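You operate a simulated robot arm through the tools that you are given. There is no shell and no other tool. Be economical: measure what you need, move in short steps, check, and stop when the job is done.

You run a simulated two-armed robot. Do the job below in one go: nothing can be reset, and whatever is moved stays where it is left.

Task
Wipe up the spill on the packing table with the blue cloth there and put it back.

It is judged by the outcome, as a careful person would: the job done as asked, and still so three seconds after it is handed in. It fails if anything else is knocked over, pushed out of place, dropped, spilled or broken. Flat cloth is picked up by pressing the open fingertips on it (5 to 10 N) and closing them slowly along it; thin cloth reads only 2 to 8 mm in the jaws.

Robot
Two 6-joint arms with two-finger parallel grippers on one trunk, on a base that drives. Base frame: it is fixed to the floor where the robot stands at the start and does not move with it; the origin is under the middle of the robot, x ahead of it, y to its left, z up; the surface under the hand at the start is at about z = 0.85. Units: m, degrees, N and s.
The left shoulder is at the start at [0.06, 0.141, 0.924], the right one opposite. With the tool pointing down near the work surface each hand reaches from about 0.3 to 0.7 m from the robot's upright axis, wherever it stands, measured 20 degrees to its own side. Payload 3.43 kg a hand.
Tool frame (each hand has its own): the origin (TCP) lies between the finger pads and is the grasp point; the fingertips stand 0.03 m ahead of it; z points along the fingers, y is the line along which they close. The gripper opens to 0.094 m. The fingers are 0.028 m wide and 0.01 m thick; the gripper's body (0.05 by 0.096 m) begins 0.055 m behind the TCP.
Orientation is that of the tool frame in the base frame, as [roll, pitch, yaw] about the fixed x, y, z axes, in that order (R = Rz(yaw) Ry(pitch) Rx(roll)). With the fingers straight down and closing along the base's y, the tool's x points along the base's -x, its y along +y and its z along -z.

Tools
- The arms move only by the tool servo_tool. It takes "left_commands", "right_commands" or both (then of equal length, played together; a hand with none holds still); each is a list of rows, each an object of numbers (a shift or turn left out is 0, a gripper value left out holds the last): "x", "y", "z": the shift along the tool's x, y, z in units of 40 mm (1.0 is 40 mm); "ax", "ay", "az": the turn, a rotation vector about the tool's x, y, z in units of 8 degrees (1.0 is 8 degrees); "claw": the finger opening in m, from 0 to 0.094. In form: [{"x": .., "y": .., "z": .., "ax": .., "ay": .., "az": .., "claw": ..}, ...]. A call has 1 to 12 rows; each row shifts and turns the commanded pose from where the row before left it, along the tool's axes as they then stand. A call with a number of a shift or a turn outside -1 to 1 is refused whole. A row lasts 0.2 s, in which the tool goes at most 0.05 m and 8.6 degrees; a call with a longer step from one row to the next is refused whole, and so is a gripper value outside its range. A pose out of reach is approached as far as the arm can. The call stops where the force on the tool passes 40 N (or 10 N more than at its start, if that is more) or the arm is blocked; 0.2 s more then pass. The fingers move at their own pace (about 0.153 m/s each) and stop on an object; they squeeze with about 44 N. The grip force told is the motor's: it shows also when the fingers shut on nothing. Time passes only in rows, and 0.2 s behind the last, so rows that do not move let the fingers close. It gives the time, the measured TCP pose, the force on the tool (base axes), the opening and the grip force at its end, in the units of the frame above (readings bear some noise), with the torque about the TCP (base axes, N m) and any sound that the robot's microphone picked up.
- Cameras (640 x 400 px; columns grow to the right, rows downward): "scene" is now at [0.1287, 0.0026, 1.5146]; the picture's right is [0.05, -1.00, 0.00], its down [-0.84, -0.04, -0.54] and it looks along [0.53, 0.03, -0.84] (base axes); focal length 260 px, centre (320, 200). "left" rides on the left gripper at [0.076, -0.014, -0.102] in its tool frame; the picture's right is [0.18, 0.98, 0.00], its down [-0.75, 0.14, -0.64] and it looks along [-0.63, 0.12, 0.77] (tool axes); focal length 243 px, centre (320, 200). "right" rides on the right gripper at [0.076, 0.014, -0.102] in its tool frame; the picture's right is [-0.18, 0.98, 0.00], its down [-0.75, -0.14, -0.64] and it looks along [-0.63, -0.12, 0.77] (tool axes); focal length 243 px, centre (320, 200). There is no depth. A picture from a camera that has moved, and an enlarged one, comes with that camera's place and axes in the base frame and with its lens.
- grab_frame(camera): a new picture of that camera. The clock stands still meanwhile.
- move_column(by): slides the trunk up (or, below 0, down) by that many m; the arms and the scene camera ride with it, the base frame stays. It gives what a move gives, with no picture.
- roll_base(legs): drives the robot by 1 to 6 legs, each [ahead, left, turn to the left] in m, m and degrees, along the robot's own axes; the way and the turn of a leg run together, so that a leg with both is an arc; at most 1.5 m and 180 degrees a leg. The arms and the cameras ride along, it lands a little off, and it stops where it bumps. It gives what a move gives.
- turn_head(pan, tilt): turns the head with the scene camera to pan (to the left, within 86 degrees either way) and tilt (down, from -29 to 69), counted from straight ahead of the robot. It gives what a move gives.
- zoom(camera, box): a new picture of the part [left, top, right, bottom] of that camera's present view, enlarged. The clock stands still meanwhile.
- sign_off(): hands the job in; it is judged then, once.

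Go step by step. Nothing tells you exact positions but the pictures and the camera data: compare them with the known pose of the tool, close in by small moves and look again before you grip or let go. The budget is 120 turns and 108 pictures, counting those below and the enlarged ones. Unless the task says otherwise, let go and move clear before handing in, and close with one line.

The tools are called after "Call:" by a JSON object that holds its "fn" and its "kwargs". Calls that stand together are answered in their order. servo_tool: Moves the arms, as the interface text tells. Its arguments: {"type":"object","properties":{"left_commands":{"type":"array","items":{"type":"object","properties":{"x":{"type":"number"},"y":{"type":"number"},"z":{"type":"number"},"ax":{"type":"number"},"ay":{"type":"number"},"az":{"type":"number"},"claw":{"type":"number"}}}},"right_commands":{"type":"array","items":{"type":"object","properties":{"x":{"type":"number"},"y":{"type":"number"},"z":{"type":"number"},"ax":{"type":"number"},"ay":{"type":"number"},"az":{"type":"number"},"claw":{"type":"number"}}}}},"required":[]} The other tools are called the same way: move_column (by) slides the trunk up or down; roll_base (legs) drives the base; turn_head (pan, tilt) turns the head that bears the scene camera; grab_frame (camera) takes a picture; zoom (camera, box) takes an enlarged picture of a part of a camera's view; sign_off () hands the job in.

At the start:

```text
t: 0.0
left_ee_pos: [0.4672, 0.2009, 1.0368]
left_ee_rot: [-179.9, 0.0, 179.9]
left_force: [-0.2, -0.1, 0.3]
left_moment: [0.0, -0.01, -0.03]
left_width: 0.094
left_gripper_force: 0.0
right_ee_pos: [0.4985, -0.2141, 1.0766]
right_ee_rot: [180.0, 0.0, 179.9]
right_force: [0.9, 0.6, -0.2]
right_moment: [0.01, 0.0, -0.01]
right_width: 0.094
right_gripper_force: 0.0
trunk travel left (down, up): [-0.5, 0.09]
robot x, y, heading: [0.0027, -0.0005, 0.2]
head pan, tilt: [2.9, 57.7]
```

scene: 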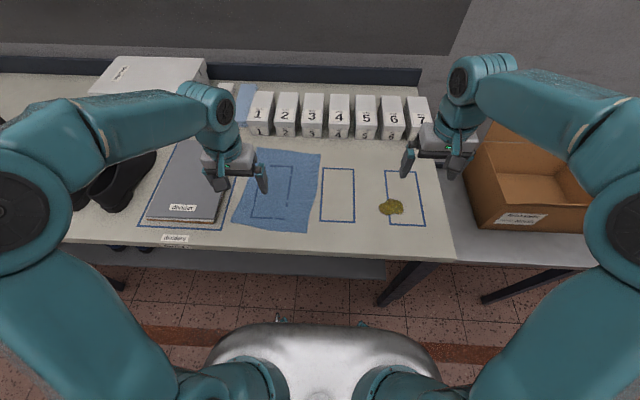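
right: 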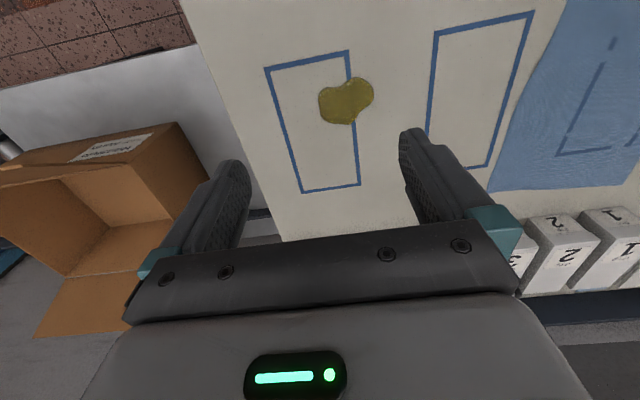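
left: 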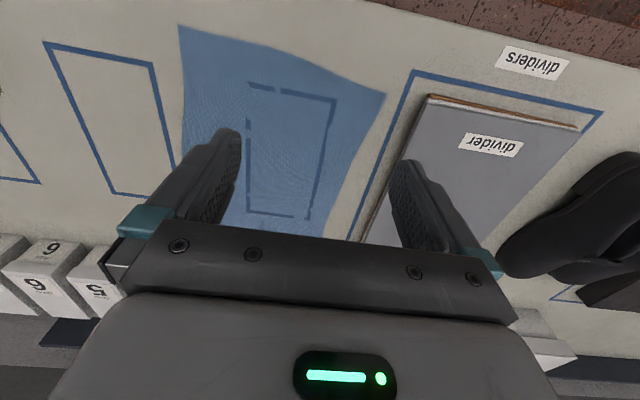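

The blue cloth lies flat left of centre at about x 0.44–0.75, y 0.03–0.27. The spill is at about (0.53, -0.19). I'll look closer at both before planning.

Call:
{"fn": "zoom", "kwargs": {"camera": "scene", "box": [220, 80, 440, 250]}}

Call:
{"fn": "zoom", "kwargs": {"camera": "left", "box": [140, 0, 460, 260]}}

```text
2.35 times, centred on (330, 165) of scene
camera zoom: at [0.1287, 0.0026, 1.5146], right [0.05, -1.0, 0.0], down [-0.84, -0.04, -0.54], along [0.53, 0.03, -0.84], focal length 612 px, centre (296, 282)
```

zoom: 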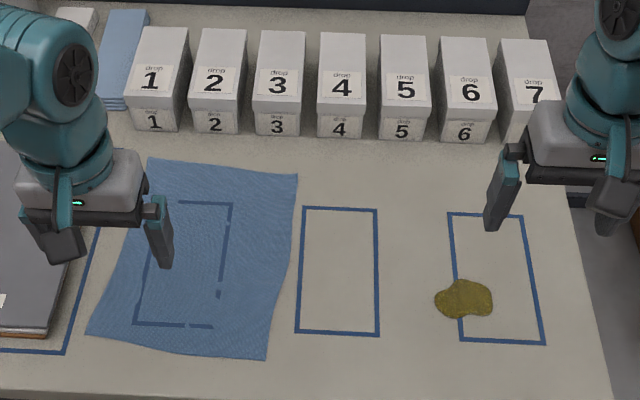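

```text
1.54 times, centred on (300, 130) of left
camera zoom: at [0.3905, 0.1876, 1.1403], right [-0.18, 0.98, 0.0], down [0.75, 0.14, 0.64], along [0.63, 0.12, -0.77], focal length 373 px, centre (351, 308)
```

zoom: 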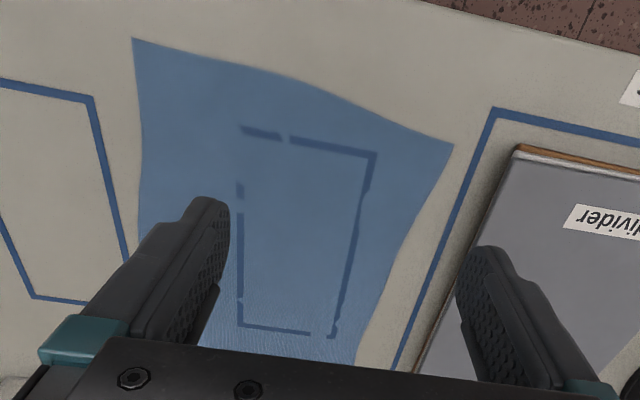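

The plan is to pinch the cloth's left edge with the left hand and its right edge with the right hand. I'll slide it taut over the spill, wipe there under light pressure, then carry it back flat. First I bring both hands above the edges with the fingers part closed.

Call:
{"fn": "servo_tool", "kwargs": {"right_commands": [{"x": -0.114, "y": 0.904, "claw": 0.045}, {"x": -0.114, "y": 0.904}, {"x": -0.114, "y": 0.904}, {"x": -0.114, "y": 0.904}, {"x": -0.114, "y": 0.904}, {"x": -0.114, "y": 0.904}, {"x": -0.114, "y": 0.904}, {"x": -0.114, "y": 0.904}, {"z": 0.79}, {"z": 0.79}, {"z": 0.79}, {"z": 0.79}], "left_commands": [{"x": -0.2125, "y": 0.1065, "claw": 0.045}, {"x": -0.2125, "y": 0.1065}, {"x": -0.2125, "y": 0.1065}, {"x": -0.2125, "y": 0.1065}, {"x": -0.2125, "y": 0.1065}, {"x": -0.2125, "y": 0.1065}, {"x": -0.2125, "y": 0.1065}, {"x": -0.2125, "y": 0.1065}, {"z": 0.5425}, {"z": 0.5425}, {"z": 0.5425}, {"z": 0.5425}]}}

Call:
{"fn": "grab_frame", "kwargs": {"camera": "scene"}}

Call:
{"fn": "grab_frame", "kwargs": {"camera": "right"}}

Call:
{"fn": "grab_frame", "kwargs": {"camera": "left"}}

```text
t: 2.6
left_ee_pos: [0.5338, 0.2377, 0.9493]
left_ee_rot: [179.9, -0.1, 180.0]
left_force: [0.6, -0.1, -0.2]
left_moment: [-0.02, 0.07, -0.05]
left_width: 0.0451
left_gripper_force: 0.0
right_ee_pos: [0.5361, 0.0736, 0.9516]
right_ee_rot: [-180.0, 0.1, 179.8]
right_force: [0.4, 0.5, 0.9]
right_moment: [0.0, 0.04, -0.01]
right_width: 0.0454
right_gripper_force: 0.0
trunk travel left (down, up): [-0.5, 0.09]
robot x, y, heading: [-0.0031, 0.0016, -0.1]
head pan, tilt: [2.9, 57.7]
```

```text
102 pictures are left
camera scene: at [0.1305, 0.0034, 1.5144], right [0.05, -1.0, 0.0], down [-0.84, -0.04, -0.53], along [0.53, 0.03, -0.85], focal length 260 px, centre (320, 200)
```

scene: 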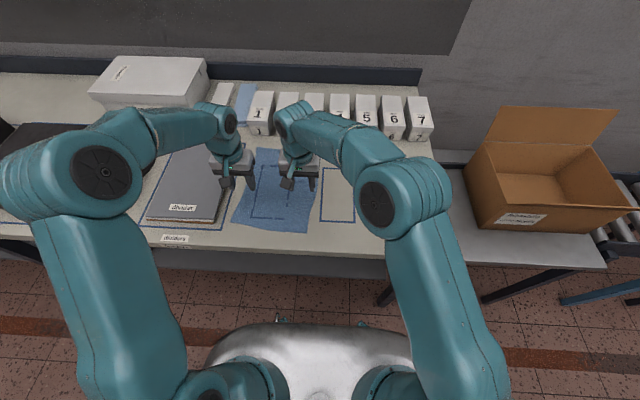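

```text
101 pictures are left
camera right: at [0.4611, 0.0879, 1.0538], right [0.19, 0.98, 0.0], down [0.75, -0.14, 0.64], along [0.63, -0.12, -0.77], focal length 243 px, centre (320, 200)
```

right: 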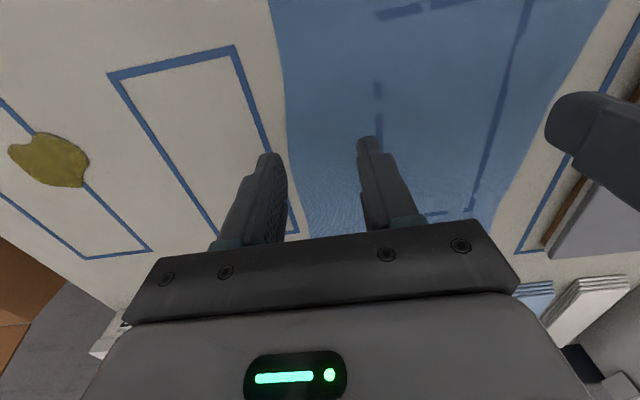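

```text
100 pictures are left
camera left: at [0.458, 0.2227, 1.0526], right [-0.18, 0.98, 0.0], down [0.75, 0.14, 0.64], along [0.63, 0.12, -0.77], focal length 243 px, centre (320, 200)
```

left: 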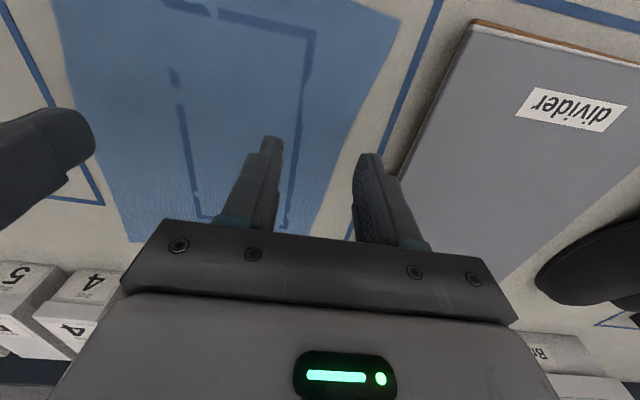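

The right edge sits at y≈0.045 and the left at y≈0.27. I'll shift both hands slightly inward with the fingers at 0.035, then lower to just above the cloth.

Call:
{"fn": "servo_tool", "kwargs": {"right_commands": [{"y": 0.21, "claw": 0.036}, {"z": 0.5}, {"z": 0.5}, {"z": 0.45}, {}], "left_commands": [{"y": -0.19, "claw": 0.036}, {"z": 0.5}, {"z": 0.5}, {"z": 0.4}, {}]}}

Call:
{"fn": "grab_frame", "kwargs": {"camera": "right"}}

Call:
{"fn": "grab_frame", "kwargs": {"camera": "left"}}

```text
t: 3.8
left_ee_pos: [0.5346, 0.2283, 0.8949]
left_ee_rot: [180.0, 0.0, 179.8]
left_force: [0.1, 0.2, 0.4]
left_moment: [0.05, -0.04, 0.0]
left_width: 0.036
left_gripper_force: 0.0
right_ee_pos: [0.5346, 0.0826, 0.8931]
right_ee_rot: [-180.0, 0.1, 180.0]
right_force: [-0.7, -0.5, -0.7]
right_moment: [0.02, 0.03, 0.02]
right_width: 0.0361
right_gripper_force: 0.0
trunk travel left (down, up): [-0.5, 0.09]
robot x, y, heading: [0.0004, -0.0029, 0.1]
head pan, tilt: [2.9, 57.7]
```

```text
99 pictures are left
camera right: at [0.4587, 0.0969, 0.9956], right [0.19, 0.98, 0.0], down [0.75, -0.14, 0.64], along [0.63, -0.12, -0.77], focal length 243 px, centre (320, 200)
```

right: 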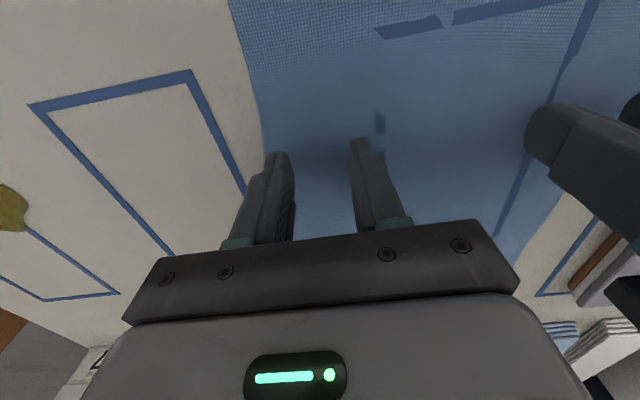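

```text
98 pictures are left
camera left: at [0.4577, 0.215, 0.9978], right [-0.18, 0.98, 0.0], down [0.75, 0.14, 0.64], along [0.63, 0.12, -0.77], focal length 243 px, centre (320, 200)
```

left: 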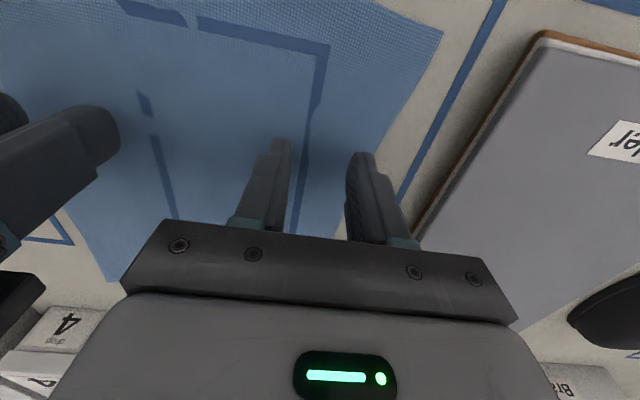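

Both finger pairs are over the cloth, just inside its edges. I press down gently with both hands and read the force.

Call:
{"fn": "servo_tool", "kwargs": {"right_commands": [{"z": 0.08}, {"z": 0.08}, {"z": 0.08}, {}], "left_commands": [{"z": 0.1}, {"z": 0.1}, {"z": 0.1}, {}]}}

```text
t: 4.8
left_ee_pos: [0.5348, 0.2291, 0.882]
left_ee_rot: [-180.0, 0.0, 179.9]
left_force: [-0.5, 0.4, 0.3]
left_moment: [-0.04, -0.01, -0.02]
left_width: 0.0363
left_gripper_force: 0.1
right_ee_pos: [0.5351, 0.083, 0.8834]
right_ee_rot: [-180.0, 0.0, 180.0]
right_force: [-0.5, -0.3, -0.2]
right_moment: [0.01, 0.01, 0.03]
right_width: 0.0363
right_gripper_force: 0.1
trunk travel left (down, up): [-0.5, 0.09]
robot x, y, heading: [0.0011, -0.0005, 0.1]
head pan, tilt: [2.9, 57.7]
```

Call:
{"fn": "servo_tool", "kwargs": {"right_commands": [{"z": 0.06}, {"z": 0.04}, {}], "left_commands": [{"z": 0.04}, {"z": 0.03}, {}]}}

```text
t: 5.6
left_ee_pos: [0.5358, 0.2275, 0.8809]
left_ee_rot: [179.9, 0.3, 179.9]
left_force: [1.5, 3.3, 16.4]
left_moment: [0.24, 0.0, -0.06]
left_width: 0.0361
left_gripper_force: 0.0
right_ee_pos: [0.5341, 0.0832, 0.8809]
right_ee_rot: [179.8, 0.2, 179.7]
right_force: [1.7, -1.3, 13.6]
right_moment: [-0.31, 0.06, 0.08]
right_width: 0.0361
right_gripper_force: 0.2
trunk travel left (down, up): [-0.5, 0.09]
robot x, y, heading: [0.0008, -0.0015, -0.1]
head pan, tilt: [2.9, 57.7]
```

Contact reads 14–16 N, a bit more than wanted, so I back off slightly. Then I close the right hand slowly.

Call:
{"fn": "servo_tool", "kwargs": {"right_commands": [{"z": -0.012}, {}], "left_commands": [{"z": -0.018}, {}]}}

```text
t: 6.2
left_ee_pos: [0.5336, 0.2276, 0.881]
left_ee_rot: [-179.9, 0.2, 179.9]
left_force: [2.7, 0.8, 16.7]
left_moment: [0.31, -0.12, -0.04]
left_width: 0.0362
left_gripper_force: 0.1
right_ee_pos: [0.5346, 0.0828, 0.8811]
right_ee_rot: [180.0, 0.2, 179.8]
right_force: [2.2, 1.1, 17.0]
right_moment: [-0.36, -0.01, 0.05]
right_width: 0.0359
right_gripper_force: 0.0
trunk travel left (down, up): [-0.5, 0.09]
robot x, y, heading: [-0.0019, 0.002, 0.2]
head pan, tilt: [2.9, 57.7]
```

Call:
{"fn": "servo_tool", "kwargs": {"right_commands": [{"z": -0.022}, {}, {}], "left_commands": [{"z": -0.022}, {}, {}]}}

```text
t: 7.0
left_ee_pos: [0.5338, 0.2292, 0.8813]
left_ee_rot: [179.9, -0.1, 179.9]
left_force: [1.6, -2.0, 11.2]
left_moment: [0.17, -0.05, -0.06]
left_width: 0.036
left_gripper_force: 0.1
right_ee_pos: [0.5336, 0.0832, 0.8818]
right_ee_rot: [179.8, 0.1, 180.0]
right_force: [3.9, 1.4, 17.2]
right_moment: [-0.34, -0.03, 0.08]
right_width: 0.0355
right_gripper_force: 0.0
trunk travel left (down, up): [-0.5, 0.09]
robot x, y, heading: [0.0013, -0.0024, -0.1]
head pan, tilt: [2.9, 57.7]
```

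Call:
{"fn": "servo_tool", "kwargs": {"right_commands": [{"z": -0.03}, {}, {}], "left_commands": [{"z": -0.01}, {}, {}]}}

```text
t: 7.8
left_ee_pos: [0.5336, 0.2283, 0.8815]
left_ee_rot: [-180.0, 0.0, 179.9]
left_force: [-0.1, -2.1, 6.8]
left_moment: [0.05, -0.01, -0.01]
left_width: 0.0358
left_gripper_force: 0.0
right_ee_pos: [0.5337, 0.0838, 0.8812]
right_ee_rot: [179.9, 0.0, 179.9]
right_force: [1.3, 0.8, 6.9]
right_moment: [-0.13, -0.04, 0.05]
right_width: 0.036
right_gripper_force: 0.1
trunk travel left (down, up): [-0.5, 0.09]
robot x, y, heading: [0.0016, -0.001, 0.1]
head pan, tilt: [2.9, 57.7]
```

Both hands now press at about 7 N. I close the right hand slowly while the left pins the cloth.

Call:
{"fn": "servo_tool", "kwargs": {"right_commands": [{"claw": 0.032}, {"claw": 0.028}, {"claw": 0.024}, {"claw": 0.02}, {"claw": 0.016}, {"claw": 0.012}, {"claw": 0.008}, {"claw": 0.004}, {"claw": 0.0}, {}, {}]}}

Call:
{"fn": "grab_frame", "kwargs": {"camera": "right"}}

```text
t: 10.2
left_ee_pos: [0.5348, 0.2292, 0.8806]
left_ee_rot: [179.9, -0.1, 180.0]
left_force: [-0.8, -2.8, 4.9]
left_moment: [0.0, -0.02, 0.0]
left_width: 0.0344
left_gripper_force: 0.1
right_ee_pos: [0.5339, 0.0827, 0.8812]
right_ee_rot: [-179.9, -0.1, 179.9]
right_force: [1.0, 5.5, 0.4]
right_moment: [0.18, 0.01, -0.1]
right_width: 0.0019
right_gripper_force: 36.5
trunk travel left (down, up): [-0.5, 0.09]
robot x, y, heading: [0.0025, 0.0034, 0.1]
head pan, tilt: [2.9, 57.7]
```

```text
97 pictures are left
camera right: at [0.4583, 0.0974, 0.9846], right [0.19, 0.98, 0.0], down [0.75, -0.14, 0.64], along [0.63, -0.12, -0.77], focal length 243 px, centre (320, 200)
```

right: 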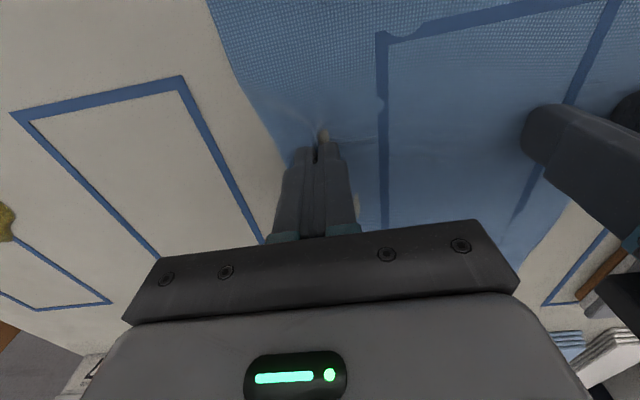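

Call:
{"fn": "zoom", "kwargs": {"camera": "right", "box": [230, 80, 430, 250]}}

Call:
{"fn": "zoom", "kwargs": {"camera": "left", "box": [80, 60, 420, 270]}}

```text
2.35 times, centred on (330, 165) of right
camera zoom: at [0.4583, 0.0974, 0.9846], right [0.19, 0.98, 0.0], down [0.75, -0.14, 0.64], along [0.63, -0.12, -0.77], focal length 571 px, centre (296, 282)
```

zoom: 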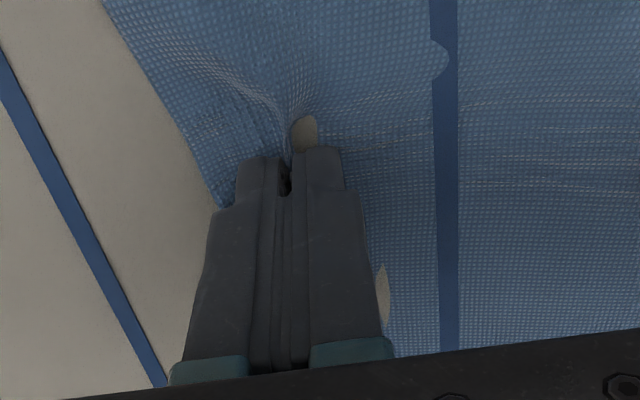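

```text
1.88 times, centred on (250, 165) of left
camera zoom: at [0.4584, 0.2142, 0.9851], right [-0.18, 0.98, 0.0], down [0.75, 0.14, 0.64], along [0.63, 0.12, -0.77], focal length 457 px, centre (452, 266)
```

zoom: 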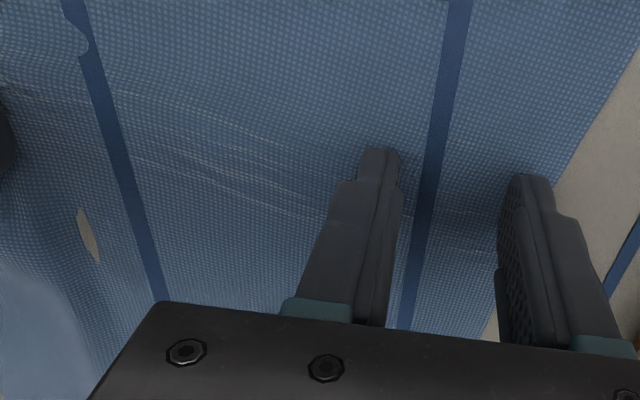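

The right hand holds a gathered tuft. Now I close the left hand the same way.

Call:
{"fn": "servo_tool", "kwargs": {"left_commands": [{"claw": 0.032, "z": 0.01}, {"claw": 0.028, "y": -0.02}, {"claw": 0.024, "y": -0.02}, {"claw": 0.02, "y": -0.02}, {"claw": 0.016, "y": -0.02}, {"claw": 0.012, "y": -0.02}, {"claw": 0.008}, {"claw": 0.004}, {"claw": 0.0}, {}, {}]}}

Call:
{"fn": "zoom", "kwargs": {"camera": "left", "box": [80, 60, 420, 270]}}

```text
t: 12.6
left_ee_pos: [0.534, 0.2245, 0.8809]
left_ee_rot: [-179.9, 0.0, 179.9]
left_force: [0.8, -6.9, 16.0]
left_moment: [-0.1, 0.02, -0.02]
left_width: 0.0018
left_gripper_force: 37.0
right_ee_pos: [0.5328, 0.0843, 0.8816]
right_ee_rot: [179.9, 0.1, 179.8]
right_force: [0.5, 7.4, 0.9]
right_moment: [0.24, -0.02, -0.03]
right_width: 0.0019
right_gripper_force: 36.6
trunk travel left (down, up): [-0.5, 0.09]
robot x, y, heading: [-0.0019, 0.0016, 0.1]
head pan, tilt: [2.9, 57.7]
```

```text
1.88 times, centred on (250, 165) of left
camera zoom: at [0.458, 0.2097, 0.9849], right [-0.18, 0.98, 0.0], down [0.75, 0.14, 0.64], along [0.63, 0.12, -0.77], focal length 457 px, centre (452, 266)
```

zoom: 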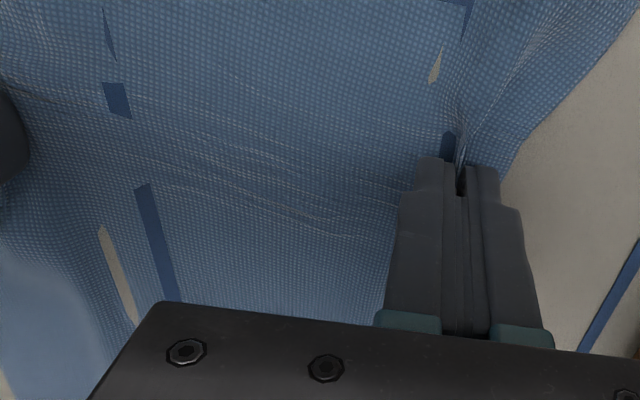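

Both hands hold the cloth with about 7 N tension between them. I lift slightly, ease the tension and carry the cloth right until the right fingers are over the spill.

Call:
{"fn": "servo_tool", "kwargs": {"right_commands": [{"z": -0.4, "y": 0.03}, {"z": -0.4}, {"y": -0.7}, {"y": -0.7}, {"y": -0.7}, {"y": -0.7}, {"y": -0.7}, {"y": -0.7}, {"y": -0.7}, {"y": -0.7}, {}], "left_commands": [{"z": -0.4, "y": -0.03}, {"z": -0.4}, {"y": -0.7}, {"y": -0.7}, {"y": -0.7}, {"y": -0.7}, {"y": -0.7}, {"y": -0.7}, {"y": -0.7}, {"y": -0.7}, {}]}}

Call:
{"fn": "grab_frame", "kwargs": {"camera": "scene"}}

Call:
{"fn": "grab_frame", "kwargs": {"camera": "right"}}

```text
t: 15.0
left_ee_pos: [0.5334, 0.0008, 0.9109]
left_ee_rot: [-179.9, 0.0, 180.0]
left_force: [-0.3, -3.1, -0.2]
left_moment: [-0.12, -0.03, -0.03]
left_width: 0.0016
left_gripper_force: 36.5
right_ee_pos: [0.5343, -0.1384, 0.9137]
right_ee_rot: [-180.0, 0.1, 179.9]
right_force: [0.5, 3.8, 0.9]
right_moment: [0.08, 0.0, -0.01]
right_width: 0.0018
right_gripper_force: 37.2
trunk travel left (down, up): [-0.5, 0.09]
robot x, y, heading: [0.0021, 0.0019, 0.0]
head pan, tilt: [2.9, 57.7]
```

```text
93 pictures are left
camera scene: at [0.1285, 0.0051, 1.5146], right [0.05, -1.0, 0.0], down [-0.84, -0.04, -0.54], along [0.53, 0.03, -0.84], focal length 260 px, centre (320, 200)
```

scene: 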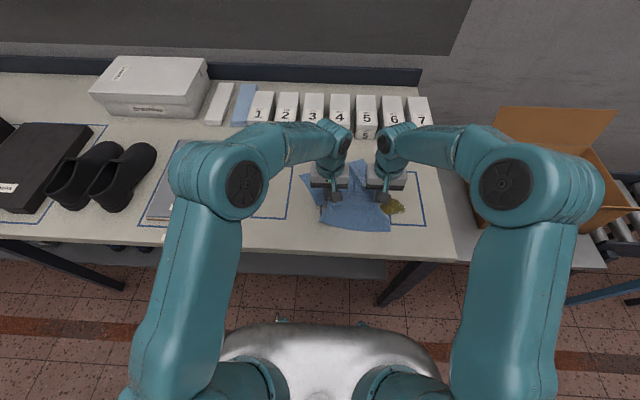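

```text
92 pictures are left
camera right: at [0.4582, -0.1237, 1.0167], right [0.19, 0.98, 0.0], down [0.75, -0.14, 0.64], along [0.63, -0.12, -0.77], focal length 243 px, centre (320, 200)
```

right: 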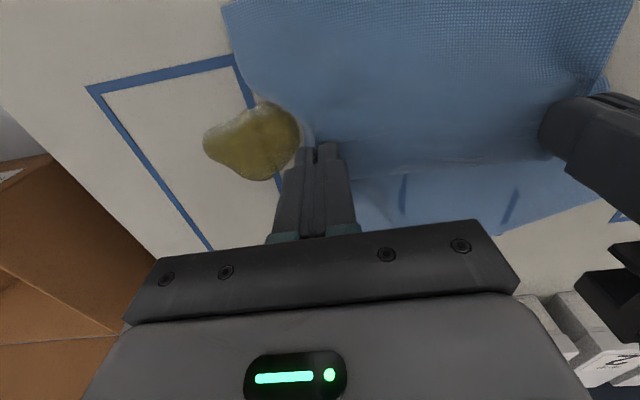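

The spill centre is at (0.53, -0.19), just right of the right fingers. I lower the cloth to the table beside it and touch down lightly.

Call:
{"fn": "servo_tool", "kwargs": {"right_commands": [{"z": 0.4}, {"z": 0.3}, {"z": 0.08}, {"z": 0.03}, {}, {}], "left_commands": [{"z": 0.4}, {"z": 0.25}, {"z": 0.05}, {}, {}, {}]}}

```text
t: 16.4
left_ee_pos: [0.5337, -0.0003, 0.8835]
left_ee_rot: [-179.9, 0.0, 179.8]
left_force: [-0.4, -3.3, -0.2]
left_moment: [-0.08, 0.02, -0.01]
left_width: 0.0016
left_gripper_force: 36.7
right_ee_pos: [0.5349, -0.1398, 0.8811]
right_ee_rot: [180.0, -0.1, 179.9]
right_force: [-0.5, 2.9, 3.3]
right_moment: [0.1, 0.05, -0.05]
right_width: 0.0017
right_gripper_force: 36.7
trunk travel left (down, up): [-0.5, 0.09]
robot x, y, heading: [-0.0003, 0.0006, 0.1]
head pan, tilt: [2.9, 57.7]
```

Light contact of about 3 N. I press slightly more and draw the cloth right across the spill.

Call:
{"fn": "servo_tool", "kwargs": {"right_commands": [{"z": 0.02}, {"y": -0.3}, {"y": -0.3}, {"y": -0.3}, {"y": -0.3}, {"y": -0.3}, {"y": -0.3}, {"y": -0.3}, {"y": -0.3}, {}], "left_commands": [{}, {"y": -0.3}, {"y": -0.3}, {"y": -0.3}, {"y": -0.3}, {"y": -0.3}, {"y": -0.3}, {"y": -0.3}, {"y": -0.3}, {}]}}

Call:
{"fn": "grab_frame", "kwargs": {"camera": "right"}}

Call:
{"fn": "zoom", "kwargs": {"camera": "scene", "box": [280, 110, 480, 260]}}

```text
t: 18.6
left_ee_pos: [0.5333, -0.0973, 0.8855]
left_ee_rot: [179.9, 0.0, 179.8]
left_force: [-0.6, -1.3, -0.1]
left_moment: [-0.01, 0.03, -0.04]
left_width: 0.0017
left_gripper_force: 36.5
right_ee_pos: [0.5348, -0.2348, 0.8806]
right_ee_rot: [179.9, 0.0, 179.8]
right_force: [-0.3, 4.4, 14.3]
right_moment: [0.13, 0.05, 0.0]
right_width: 0.0015
right_gripper_force: 36.8
trunk travel left (down, up): [-0.5, 0.09]
robot x, y, heading: [-0.0039, -0.001, 0.1]
head pan, tilt: [2.9, 57.7]
```

```text
91 pictures are left
camera right: at [0.459, -0.2204, 0.9844], right [0.19, 0.98, 0.0], down [0.75, -0.14, 0.64], along [0.63, -0.12, -0.77], focal length 243 px, centre (320, 200)
```

right: 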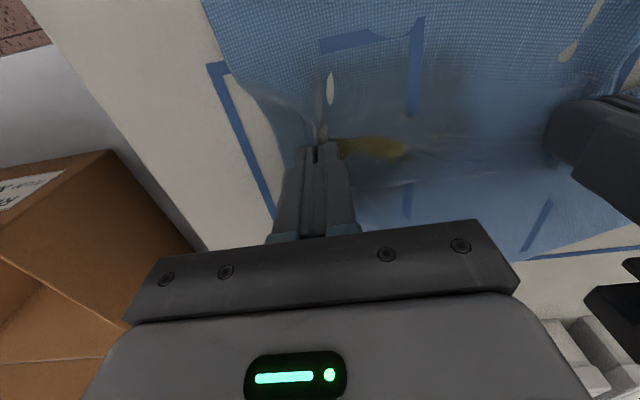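

```text
2.67 times, centred on (380, 185) of scene
camera zoom: at [0.1279, 0.0037, 1.5146], right [0.05, -1.0, 0.0], down [-0.84, -0.04, -0.54], along [0.54, 0.03, -0.84], focal length 693 px, centre (160, 240)
```

zoom: 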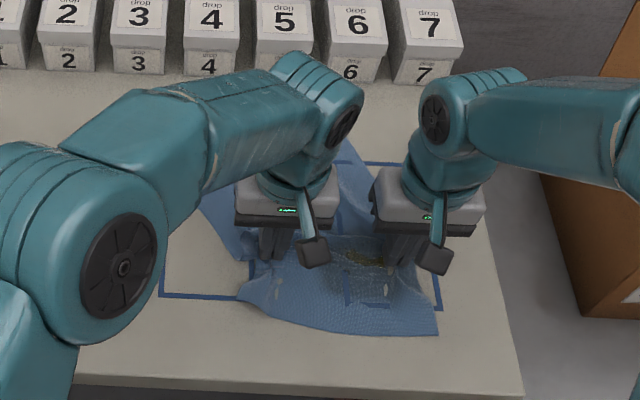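

The first pass faded most of the spill and a smear remains under the cloth. I rub back and forth with passes at slightly different x.

Call:
{"fn": "servo_tool", "kwargs": {"right_commands": [{"x": -0.5}, {"y": 0.4}, {"y": 0.4}, {"y": 0.4}, {"y": 0.4}, {"y": 0.4}, {"x": 0.5}, {"y": -0.4}, {"y": -0.4}, {"y": -0.4}, {"y": -0.4}, {"y": -0.4}], "left_commands": [{"x": -0.5}, {"y": 0.4}, {"y": 0.4}, {"y": 0.4}, {"y": 0.4}, {"y": 0.4}, {"x": 0.5}, {"y": -0.4}, {"y": -0.4}, {"y": -0.4}, {"y": -0.4}, {"y": -0.4}]}}

Call:
{"fn": "servo_tool", "kwargs": {"right_commands": [{"x": 0.5}, {"y": 0.4}, {"y": 0.4}, {"y": 0.4}, {"y": 0.4}, {"y": 0.4}, {"x": -0.5}, {"y": -0.4}, {"y": -0.4}, {"y": -0.4}, {"y": -0.4}, {"y": -0.4}], "left_commands": [{"x": 0.5}, {"y": 0.4}, {"y": 0.4}, {"y": 0.4}, {"y": 0.4}, {"y": 0.4}, {"x": -0.5}, {"y": -0.4}, {"y": -0.4}, {"y": -0.4}, {"y": -0.4}, {"y": -0.4}]}}

Call:
{"fn": "grab_frame", "kwargs": {"camera": "right"}}

```text
t: 21.2
left_ee_pos: [0.5311, -0.0953, 0.8854]
left_ee_rot: [-179.8, 0.1, 180.0]
left_force: [-0.1, -3.1, 0.0]
left_moment: [-0.13, -0.02, -0.04]
left_width: 0.0017
left_gripper_force: 36.2
right_ee_pos: [0.5329, -0.2346, 0.8808]
right_ee_rot: [-180.0, 0.2, 179.9]
right_force: [0.8, 14.3, 34.6]
right_moment: [0.46, 0.02, -0.04]
right_width: 0.0017
right_gripper_force: 36.8
trunk travel left (down, up): [-0.5, 0.09]
robot x, y, heading: [0.0032, 0.0008, 0.3]
head pan, tilt: [2.9, 57.7]
```

```text
t: 23.8
left_ee_pos: [0.5331, -0.0947, 0.8855]
left_ee_rot: [179.9, 0.1, 179.9]
left_force: [0.5, -3.2, 0.5]
left_moment: [-0.09, 0.01, 0.0]
left_width: 0.0015
left_gripper_force: 36.9
right_ee_pos: [0.5342, -0.2345, 0.8814]
right_ee_rot: [-180.0, 0.1, 179.9]
right_force: [-0.2, 11.5, 21.2]
right_moment: [0.37, 0.01, -0.03]
right_width: 0.0015
right_gripper_force: 36.5
trunk travel left (down, up): [-0.5, 0.09]
robot x, y, heading: [-0.0015, -0.0037, 0.4]
head pan, tilt: [2.9, 57.7]
```

```text
89 pictures are left
camera right: at [0.4583, -0.22, 0.9844], right [0.19, 0.98, 0.0], down [0.75, -0.14, 0.64], along [0.63, -0.12, -0.77], focal length 243 px, centre (320, 200)
```

right: 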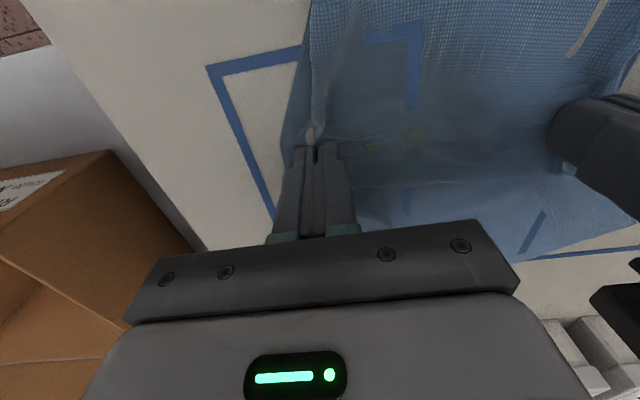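

Only faint spots remain. I ease the pressure a little and make two more cycles, then lift and look.

Call:
{"fn": "servo_tool", "kwargs": {"right_commands": [{"x": -0.3, "z": -0.02}, {"y": 0.5}, {"y": 0.5}, {"y": 0.5}, {"y": 0.5}, {"x": 0.3}, {"x": 0.3}, {"y": -0.5}, {"y": -0.5}, {"y": -0.5}, {"y": -0.5}, {"x": -0.3}], "left_commands": [{"x": -0.3}, {"y": 0.5}, {"y": 0.5}, {"y": 0.5}, {"y": 0.5}, {"x": 0.3}, {"x": 0.3}, {"y": -0.5}, {"y": -0.5}, {"y": -0.5}, {"y": -0.5}, {"x": -0.3}]}}

Call:
{"fn": "servo_tool", "kwargs": {"right_commands": [{"x": -0.7}, {"y": 0.5}, {"y": 0.5}, {"y": 0.5}, {"y": 0.5}, {"x": 0.7}, {"x": 0.7}, {"y": -0.5}, {"y": -0.5}, {"y": -0.5}, {"y": -0.5}, {"x": -0.7}], "left_commands": [{"x": -0.7}, {"y": 0.5}, {"y": 0.5}, {"y": 0.5}, {"y": 0.5}, {"x": 0.7}, {"x": 0.7}, {"y": -0.5}, {"y": -0.5}, {"y": -0.5}, {"y": -0.5}, {"x": -0.7}]}}

Call:
{"fn": "grab_frame", "kwargs": {"camera": "right"}}

```text
t: 26.4
left_ee_pos: [0.5327, -0.0971, 0.8847]
left_ee_rot: [-180.0, 0.1, 179.9]
left_force: [-0.9, -3.0, 0.2]
left_moment: [-0.11, 0.01, 0.01]
left_width: 0.0017
left_gripper_force: 36.4
right_ee_pos: [0.533, -0.2359, 0.881]
right_ee_rot: [180.0, 0.1, 179.8]
right_force: [-0.9, 4.0, 11.1]
right_moment: [0.1, 0.03, -0.01]
right_width: 0.0018
right_gripper_force: 36.5
trunk travel left (down, up): [-0.5, 0.09]
robot x, y, heading: [-0.0006, -0.0049, 0.2]
head pan, tilt: [2.9, 57.7]
```

```text
t: 29.0
left_ee_pos: [0.5377, -0.0955, 0.8828]
left_ee_rot: [-179.9, 0.0, 179.8]
left_force: [-0.4, -1.4, -1.1]
left_moment: [-0.06, 0.05, -0.02]
left_width: 0.0015
left_gripper_force: 36.3
right_ee_pos: [0.536, -0.2325, 0.8812]
right_ee_rot: [180.0, -0.2, 179.9]
right_force: [1.8, 1.6, 3.1]
right_moment: [0.03, 0.01, -0.02]
right_width: 0.0018
right_gripper_force: 36.2
trunk travel left (down, up): [-0.5, 0.09]
robot x, y, heading: [0.0, -0.0014, -0.1]
head pan, tilt: [2.9, 57.7]
```

```text
88 pictures are left
camera right: at [0.4607, -0.2188, 0.9849], right [0.19, 0.98, 0.0], down [0.75, -0.14, 0.64], along [0.63, -0.12, -0.77], focal length 243 px, centre (320, 200)
```

right: 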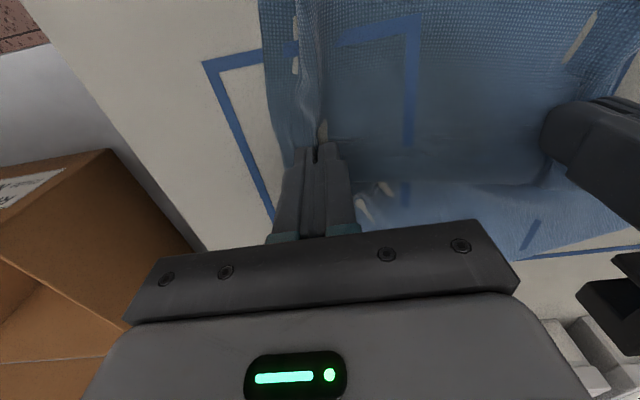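

No smear is visible through the cloth now. I lift it a little and carry it back left by 0.32 m, then check the table.

Call:
{"fn": "servo_tool", "kwargs": {"right_commands": [{"z": -0.5}, {"z": -0.5}, {"y": 0.8}, {"y": 0.8}, {"y": 0.8}, {"y": 0.8}, {"y": 0.8}, {"y": 0.8}, {"y": 0.8}, {"y": 0.8}, {"y": 0.8}, {"y": 0.7}], "left_commands": [{"z": -0.5}, {"z": -0.5}, {"y": 0.8}, {"y": 0.8}, {"y": 0.8}, {"y": 0.8}, {"y": 0.8}, {"y": 0.8}, {"y": 0.8}, {"y": 0.8}, {"y": 0.8}, {"y": 0.8}]}}

Call:
{"fn": "grab_frame", "kwargs": {"camera": "scene"}}

Call:
{"fn": "grab_frame", "kwargs": {"camera": "right"}}

Call:
{"fn": "grab_frame", "kwargs": {"camera": "left"}}

```text
t: 31.6
left_ee_pos: [0.5341, 0.2229, 0.922]
left_ee_rot: [-179.9, 0.0, 179.8]
left_force: [-1.2, -6.4, -1.3]
left_moment: [-0.23, 0.01, 0.01]
left_width: 0.002
left_gripper_force: 36.7
right_ee_pos: [0.5332, 0.0838, 0.921]
right_ee_rot: [179.9, 0.1, 179.8]
right_force: [0.6, 6.8, -0.6]
right_moment: [0.2, -0.06, -0.07]
right_width: 0.0019
right_gripper_force: 37.0
trunk travel left (down, up): [-0.5, 0.09]
robot x, y, heading: [-0.0016, -0.002, 0.1]
head pan, tilt: [2.9, 57.7]
```

```text
87 pictures are left
camera scene: at [0.1291, 0.0046, 1.5145], right [0.05, -1.0, 0.0], down [-0.84, -0.04, -0.54], along [0.53, 0.03, -0.84], focal length 260 px, centre (320, 200)
```

scene: 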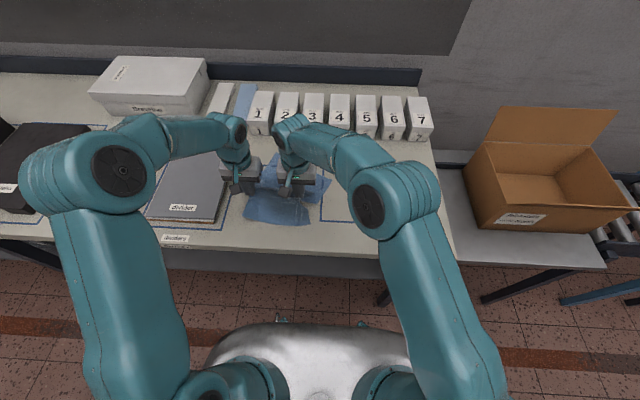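

```text
86 pictures are left
camera right: at [0.4587, 0.0968, 1.0237], right [0.19, 0.98, 0.0], down [0.75, -0.14, 0.64], along [0.63, -0.12, -0.77], focal length 243 px, centre (320, 200)
```

right: 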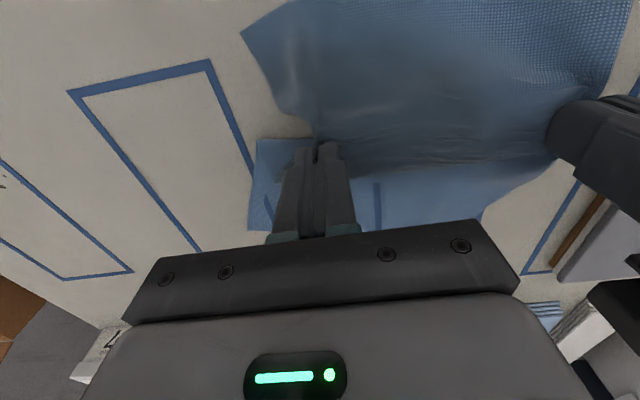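

```text
85 pictures are left
camera left: at [0.4588, 0.2095, 1.0266], right [-0.18, 0.98, 0.0], down [0.75, 0.14, 0.64], along [0.63, 0.11, -0.77], focal length 243 px, centre (320, 200)
```

left: 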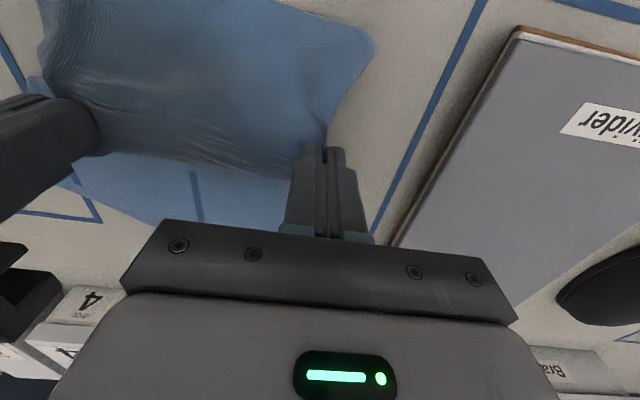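

Call:
{"fn": "zoom", "kwargs": {"camera": "right", "box": [0, 60, 260, 290]}}

Call:
{"fn": "zoom", "kwargs": {"camera": "scene", "box": [220, 110, 450, 250]}}

```text
1.74 times, centred on (130, 175) of right
camera zoom: at [0.4587, 0.0968, 1.0237], right [0.19, 0.98, 0.0], down [0.75, -0.14, 0.64], along [0.63, -0.12, -0.77], focal length 422 px, centre (650, 244)
```

zoom: 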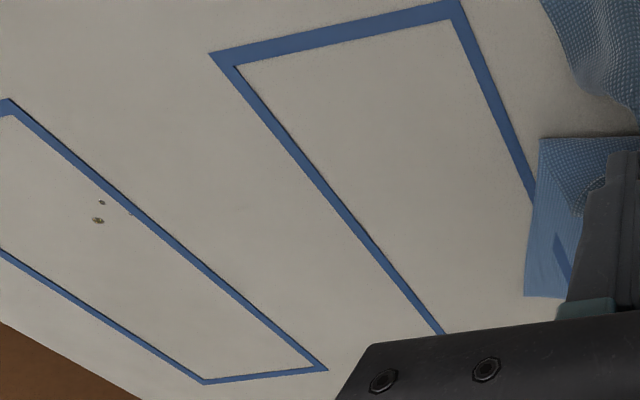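

```text
2.78 times, centred on (335, 180) of scene
camera zoom: at [0.1291, 0.0046, 1.5145], right [0.05, -1.0, 0.0], down [-0.84, -0.04, -0.54], along [0.53, 0.03, -0.84], focal length 724 px, centre (278, 256)
```

zoom: 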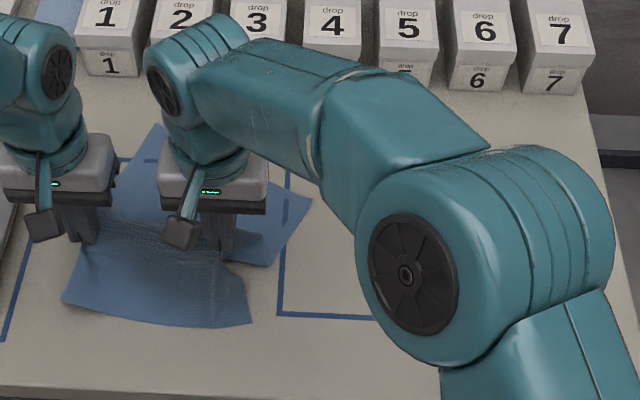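

Three tiny specks remain near (0.53, -0.19). I carry the cloth back over and rub that spot again.

Call:
{"fn": "servo_tool", "kwargs": {"right_commands": [{"y": -0.76}, {"y": -0.76}, {"y": -0.76}, {"y": -0.76}, {"y": -0.76}, {"y": -0.76}, {"y": -0.76}, {"y": -0.76}, {"z": 0.5}, {"z": 0.45}, {"z": 0.05}, {}], "left_commands": [{"y": -0.76}, {"y": -0.76}, {"y": -0.76}, {"y": -0.76}, {"y": -0.76}, {"y": -0.76}, {"y": -0.76}, {"y": -0.76}, {"z": 0.5}, {"z": 0.4}, {}, {}]}}

```text
t: 34.2
left_ee_pos: [0.5329, -0.0203, 0.8897]
left_ee_rot: [-180.0, 0.1, 179.9]
left_force: [-0.4, -10.6, 0.3]
left_moment: [-0.3, 0.03, -0.07]
left_width: 0.0017
left_gripper_force: 36.4
right_ee_pos: [0.5327, -0.1611, 0.8826]
right_ee_rot: [-180.0, 0.2, 179.7]
right_force: [-0.2, 9.7, 14.4]
right_moment: [0.28, 0.03, -0.08]
right_width: 0.0016
right_gripper_force: 36.8
trunk travel left (down, up): [-0.5, 0.09]
robot x, y, heading: [0.0001, -0.0039, -0.1]
head pan, tilt: [2.9, 57.7]
```

Call:
{"fn": "servo_tool", "kwargs": {"right_commands": [{"y": -0.5}, {"y": -0.5}, {"y": -0.5}, {"x": 0.2}, {"y": 0.5}, {"y": 0.5}, {"y": 0.5}, {"x": 0.2}, {"y": -0.5}, {"y": -0.5}, {"y": -0.5}, {}], "left_commands": [{"y": -0.55}, {"y": -0.5}, {"y": -0.5}, {"x": 0.2}, {"y": 0.5}, {"y": 0.5}, {"y": 0.5}, {"x": 0.2}, {"y": -0.5}, {"y": -0.5}, {"y": -0.5}, {}]}}

Call:
{"fn": "servo_tool", "kwargs": {"right_commands": [{"x": -0.3}, {"y": 0.5}, {"y": 0.5}, {"y": 0.5}, {"x": -0.3}, {"y": -0.5}, {"y": -0.5}, {"y": -0.5}, {"x": 0.2}, {"y": 0.5}, {"y": 0.5}, {"y": 0.5}], "left_commands": [{"x": -0.3}, {"y": 0.5}, {"y": 0.5}, {"y": 0.5}, {"x": -0.3}, {"y": -0.5}, {"y": -0.5}, {"y": -0.5}, {"x": 0.2}, {"y": 0.5}, {"y": 0.5}, {"y": 0.5}]}}

Call:
{"fn": "servo_tool", "kwargs": {"right_commands": [{"y": -0.5}, {"y": -0.4}, {"x": 0.4}, {"x": 0.4}, {"y": -0.2}, {"x": -0.4}, {"x": -0.4}, {"y": -0.2}, {"x": 0.4}, {"x": 0.4}, {"x": -0.4}, {}], "left_commands": [{"y": -0.5}, {"y": -0.4}, {"x": 0.4}, {"x": 0.4}, {"y": -0.2}, {"x": -0.4}, {"x": -0.4}, {"y": -0.2}, {"x": 0.4}, {"x": 0.4}, {"x": -0.4}, {}]}}

```text
t: 36.8
left_ee_pos: [0.5164, -0.0814, 0.8883]
left_ee_rot: [-179.9, 0.1, 180.0]
left_force: [0.3, -6.6, -0.6]
left_moment: [-0.21, 0.0, -0.01]
left_width: 0.0016
left_gripper_force: 36.5
right_ee_pos: [0.5165, -0.2223, 0.8819]
right_ee_rot: [-179.9, -0.1, 179.8]
right_force: [-1.6, 9.9, 17.9]
right_moment: [0.29, 0.06, -0.07]
right_width: 0.0015
right_gripper_force: 36.4
trunk travel left (down, up): [-0.5, 0.09]
robot x, y, heading: [-0.0032, -0.0003, -0.0]
head pan, tilt: [2.9, 57.7]
```

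```text
t: 39.4
left_ee_pos: [0.5349, -0.0227, 0.8879]
left_ee_rot: [180.0, 0.1, 179.8]
left_force: [-1.2, -7.1, 0.1]
left_moment: [-0.24, 0.02, -0.01]
left_width: 0.0018
left_gripper_force: 36.6
right_ee_pos: [0.532, -0.1619, 0.8833]
right_ee_rot: [-179.9, 0.1, 179.8]
right_force: [-1.9, -1.6, 28.8]
right_moment: [-0.13, 0.1, -0.03]
right_width: 0.0016
right_gripper_force: 36.8
trunk travel left (down, up): [-0.5, 0.09]
robot x, y, heading: [0.0035, 0.0014, -0.1]
head pan, tilt: [2.9, 57.7]
```

```text
t: 42.0
left_ee_pos: [0.5169, -0.0744, 0.8896]
left_ee_rot: [-179.9, 0.1, 179.8]
left_force: [-0.3, -6.2, -1.1]
left_moment: [-0.24, 0.02, -0.06]
left_width: 0.0015
left_gripper_force: 36.2
right_ee_pos: [0.5166, -0.2159, 0.8822]
right_ee_rot: [-180.0, 0.0, 179.9]
right_force: [-5.2, 6.5, 19.3]
right_moment: [0.19, 0.24, -0.08]
right_width: 0.0018
right_gripper_force: 36.7
trunk travel left (down, up): [-0.5, 0.09]
robot x, y, heading: [-0.0009, 0.0003, 0.1]
head pan, tilt: [2.9, 57.7]
```

I lift, carry the cloth back left and check the spot again.

Call:
{"fn": "servo_tool", "kwargs": {"right_commands": [{"z": -0.5}, {"z": -0.5, "x": -0.43}, {"y": 0.75}, {"y": 0.75}, {"y": 0.75}, {"y": 0.75}, {"y": 0.75}, {"y": 0.75}, {"y": 0.75}, {"y": 0.75}, {"y": 0.75}, {"y": 0.75}], "left_commands": [{"z": -0.5}, {"z": -0.4, "x": -0.43}, {"y": 0.75}, {"y": 0.75}, {"y": 0.75}, {"y": 0.75}, {"y": 0.75}, {"y": 0.75}, {"y": 0.75}, {"y": 0.75}, {"y": 0.75}, {"y": 0.75}]}}

Call:
{"fn": "zoom", "kwargs": {"camera": "right", "box": [0, 60, 260, 290]}}

Call:
{"fn": "zoom", "kwargs": {"camera": "scene", "box": [200, 110, 430, 250]}}

Call:
{"fn": "grab_frame", "kwargs": {"camera": "left"}}

```text
t: 44.6
left_ee_pos: [0.5352, 0.2274, 0.9239]
left_ee_rot: [-179.9, 0.0, 179.8]
left_force: [-0.4, -6.6, -0.5]
left_moment: [-0.21, 0.01, -0.03]
left_width: 0.0015
left_gripper_force: 36.6
right_ee_pos: [0.5373, 0.087, 0.9205]
right_ee_rot: [179.9, 0.0, 179.8]
right_force: [0.4, 7.3, 0.0]
right_moment: [0.21, 0.02, -0.06]
right_width: 0.0016
right_gripper_force: 36.2
trunk travel left (down, up): [-0.5, 0.09]
robot x, y, heading: [0.0, -0.0002, 0.4]
head pan, tilt: [2.9, 57.7]
```

```text
1.74 times, centred on (130, 175) of right
camera zoom: at [0.4611, 0.1014, 1.023], right [0.19, 0.98, 0.0], down [0.75, -0.14, 0.64], along [0.63, -0.12, -0.77], focal length 422 px, centre (650, 244)
```

zoom: 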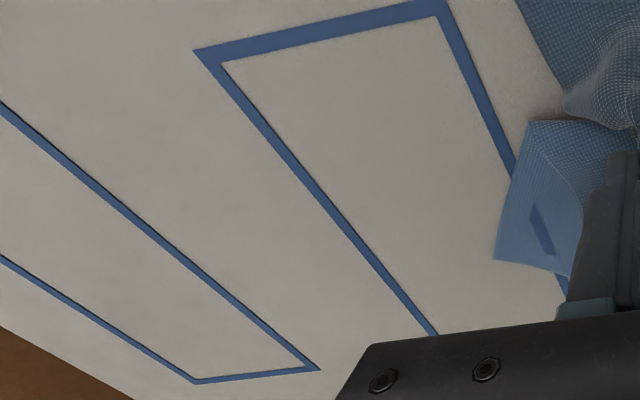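

```text
2.78 times, centred on (315, 180) of scene
camera zoom: at [0.1297, 0.0047, 1.5144], right [0.05, -1.0, 0.0], down [-0.84, -0.04, -0.53], along [0.53, 0.03, -0.85], focal length 724 px, centre (334, 256)
```

zoom: 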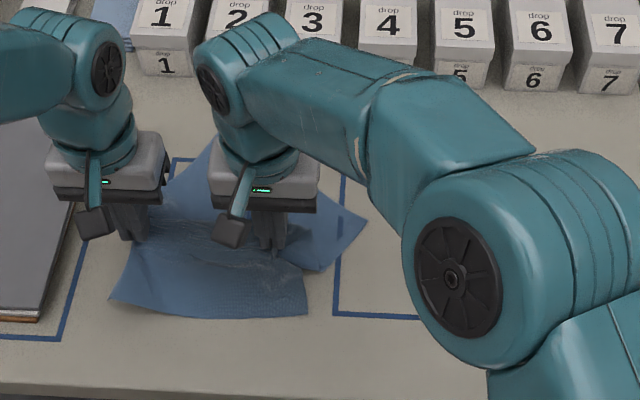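

```text
80 pictures are left
camera left: at [0.4595, 0.2139, 1.0283], right [-0.18, 0.98, 0.0], down [0.75, 0.14, 0.64], along [0.63, 0.11, -0.77], focal length 243 px, centre (320, 200)
```

left: 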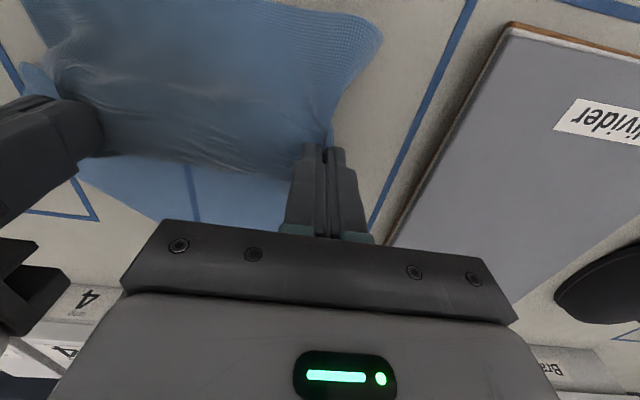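

The table is clean where the spill was. I lower the cloth at its old place, open both hands and raise them to see how it lies.

Call:
{"fn": "servo_tool", "kwargs": {"right_commands": [{"z": 0.5}, {"z": 0.35}, {"y": 0.03}, {"claw": 0.01}, {"claw": 0.025}, {"claw": 0.036}, {"z": -0.3}, {"z": -0.7}, {"z": -0.9}, {}], "left_commands": [{"z": 0.5}, {"z": 0.42}, {"y": -0.03}, {"claw": 0.01}, {"claw": 0.025}, {"claw": 0.036}, {"z": -0.3}, {"z": -0.7}, {"z": -0.9}, {}]}}

Call:
{"fn": "servo_tool", "kwargs": {"right_commands": [{"y": -0.9}, {"y": -0.9}, {"y": -0.9}, {"y": -0.9}, {"y": -0.9}, {"y": -0.9}, {"y": -0.9}, {}], "left_commands": [{"z": -0.9}, {"z": -0.9}, {"x": 0.9, "y": 0.5}, {"x": 0.9, "y": 0.5}, {"x": 0.9}, {}, {}, {}]}}

Call:
{"fn": "grab_frame", "kwargs": {"camera": "scene"}}

Call:
{"fn": "zoom", "kwargs": {"camera": "scene", "box": [200, 110, 430, 250]}}

Call:
{"fn": "grab_frame", "kwargs": {"camera": "right"}}

```text
t: 46.8
left_ee_pos: [0.5352, 0.2246, 0.9634]
left_ee_rot: [179.9, -0.1, 179.9]
left_force: [0.1, 0.3, 0.4]
left_moment: [0.01, 0.04, 0.02]
left_width: 0.0362
left_gripper_force: 0.1
right_ee_pos: [0.5368, 0.0871, 0.9625]
right_ee_rot: [179.9, -0.1, 179.9]
right_force: [-1.0, -0.8, -0.3]
right_moment: [0.02, 0.02, 0.05]
right_width: 0.0361
right_gripper_force: 0.1
trunk travel left (down, up): [-0.5, 0.09]
robot x, y, heading: [0.0026, -0.0, 0.0]
head pan, tilt: [2.9, 57.7]
```

```text
t: 48.6
left_ee_pos: [0.4264, 0.2684, 1.0349]
left_ee_rot: [-180.0, 0.0, 179.9]
left_force: [-0.1, 0.4, -0.2]
left_moment: [-0.02, 0.01, -0.01]
left_width: 0.036
left_gripper_force: 0.0
right_ee_pos: [0.5362, -0.1637, 0.9627]
right_ee_rot: [-180.0, 0.0, 179.8]
right_force: [-0.8, 0.1, -0.4]
right_moment: [-0.03, 0.0, 0.02]
right_width: 0.036
right_gripper_force: 0.0
trunk travel left (down, up): [-0.5, 0.09]
robot x, y, heading: [-0.0031, -0.0003, 0.2]
head pan, tilt: [2.9, 57.7]
```

```text
79 pictures are left
camera scene: at [0.1288, 0.0037, 1.5146], right [0.05, -1.0, 0.0], down [-0.84, -0.04, -0.54], along [0.53, 0.03, -0.84], focal length 260 px, centre (320, 200)
```

scene: 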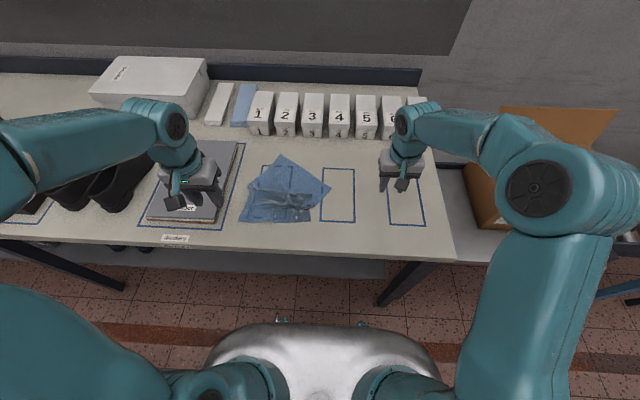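

```text
2.78 times, centred on (315, 180) of scene
camera zoom: at [0.1288, 0.0037, 1.5146], right [0.05, -1.0, 0.0], down [-0.84, -0.04, -0.54], along [0.53, 0.03, -0.84], focal length 724 px, centre (334, 256)
```

zoom: 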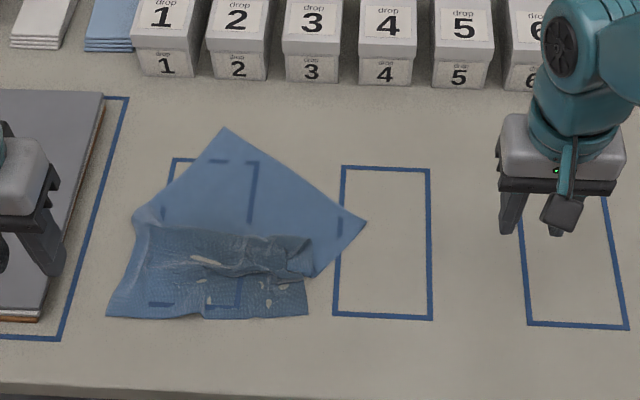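

```text
77 pictures are left
camera right: at [0.4608, -0.1503, 1.066], right [0.19, 0.98, 0.0], down [0.75, -0.14, 0.64], along [0.63, -0.12, -0.77], focal length 243 px, centre (320, 200)
```

right: 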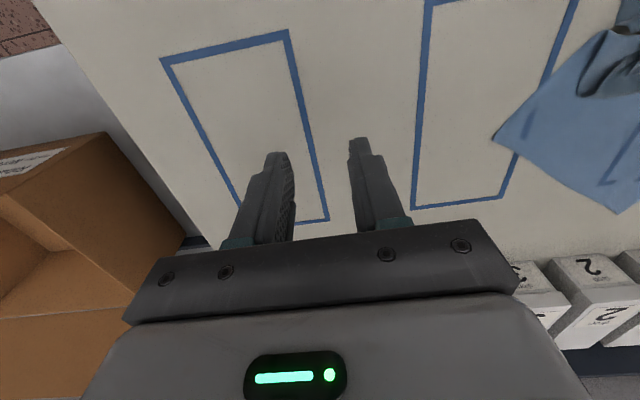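

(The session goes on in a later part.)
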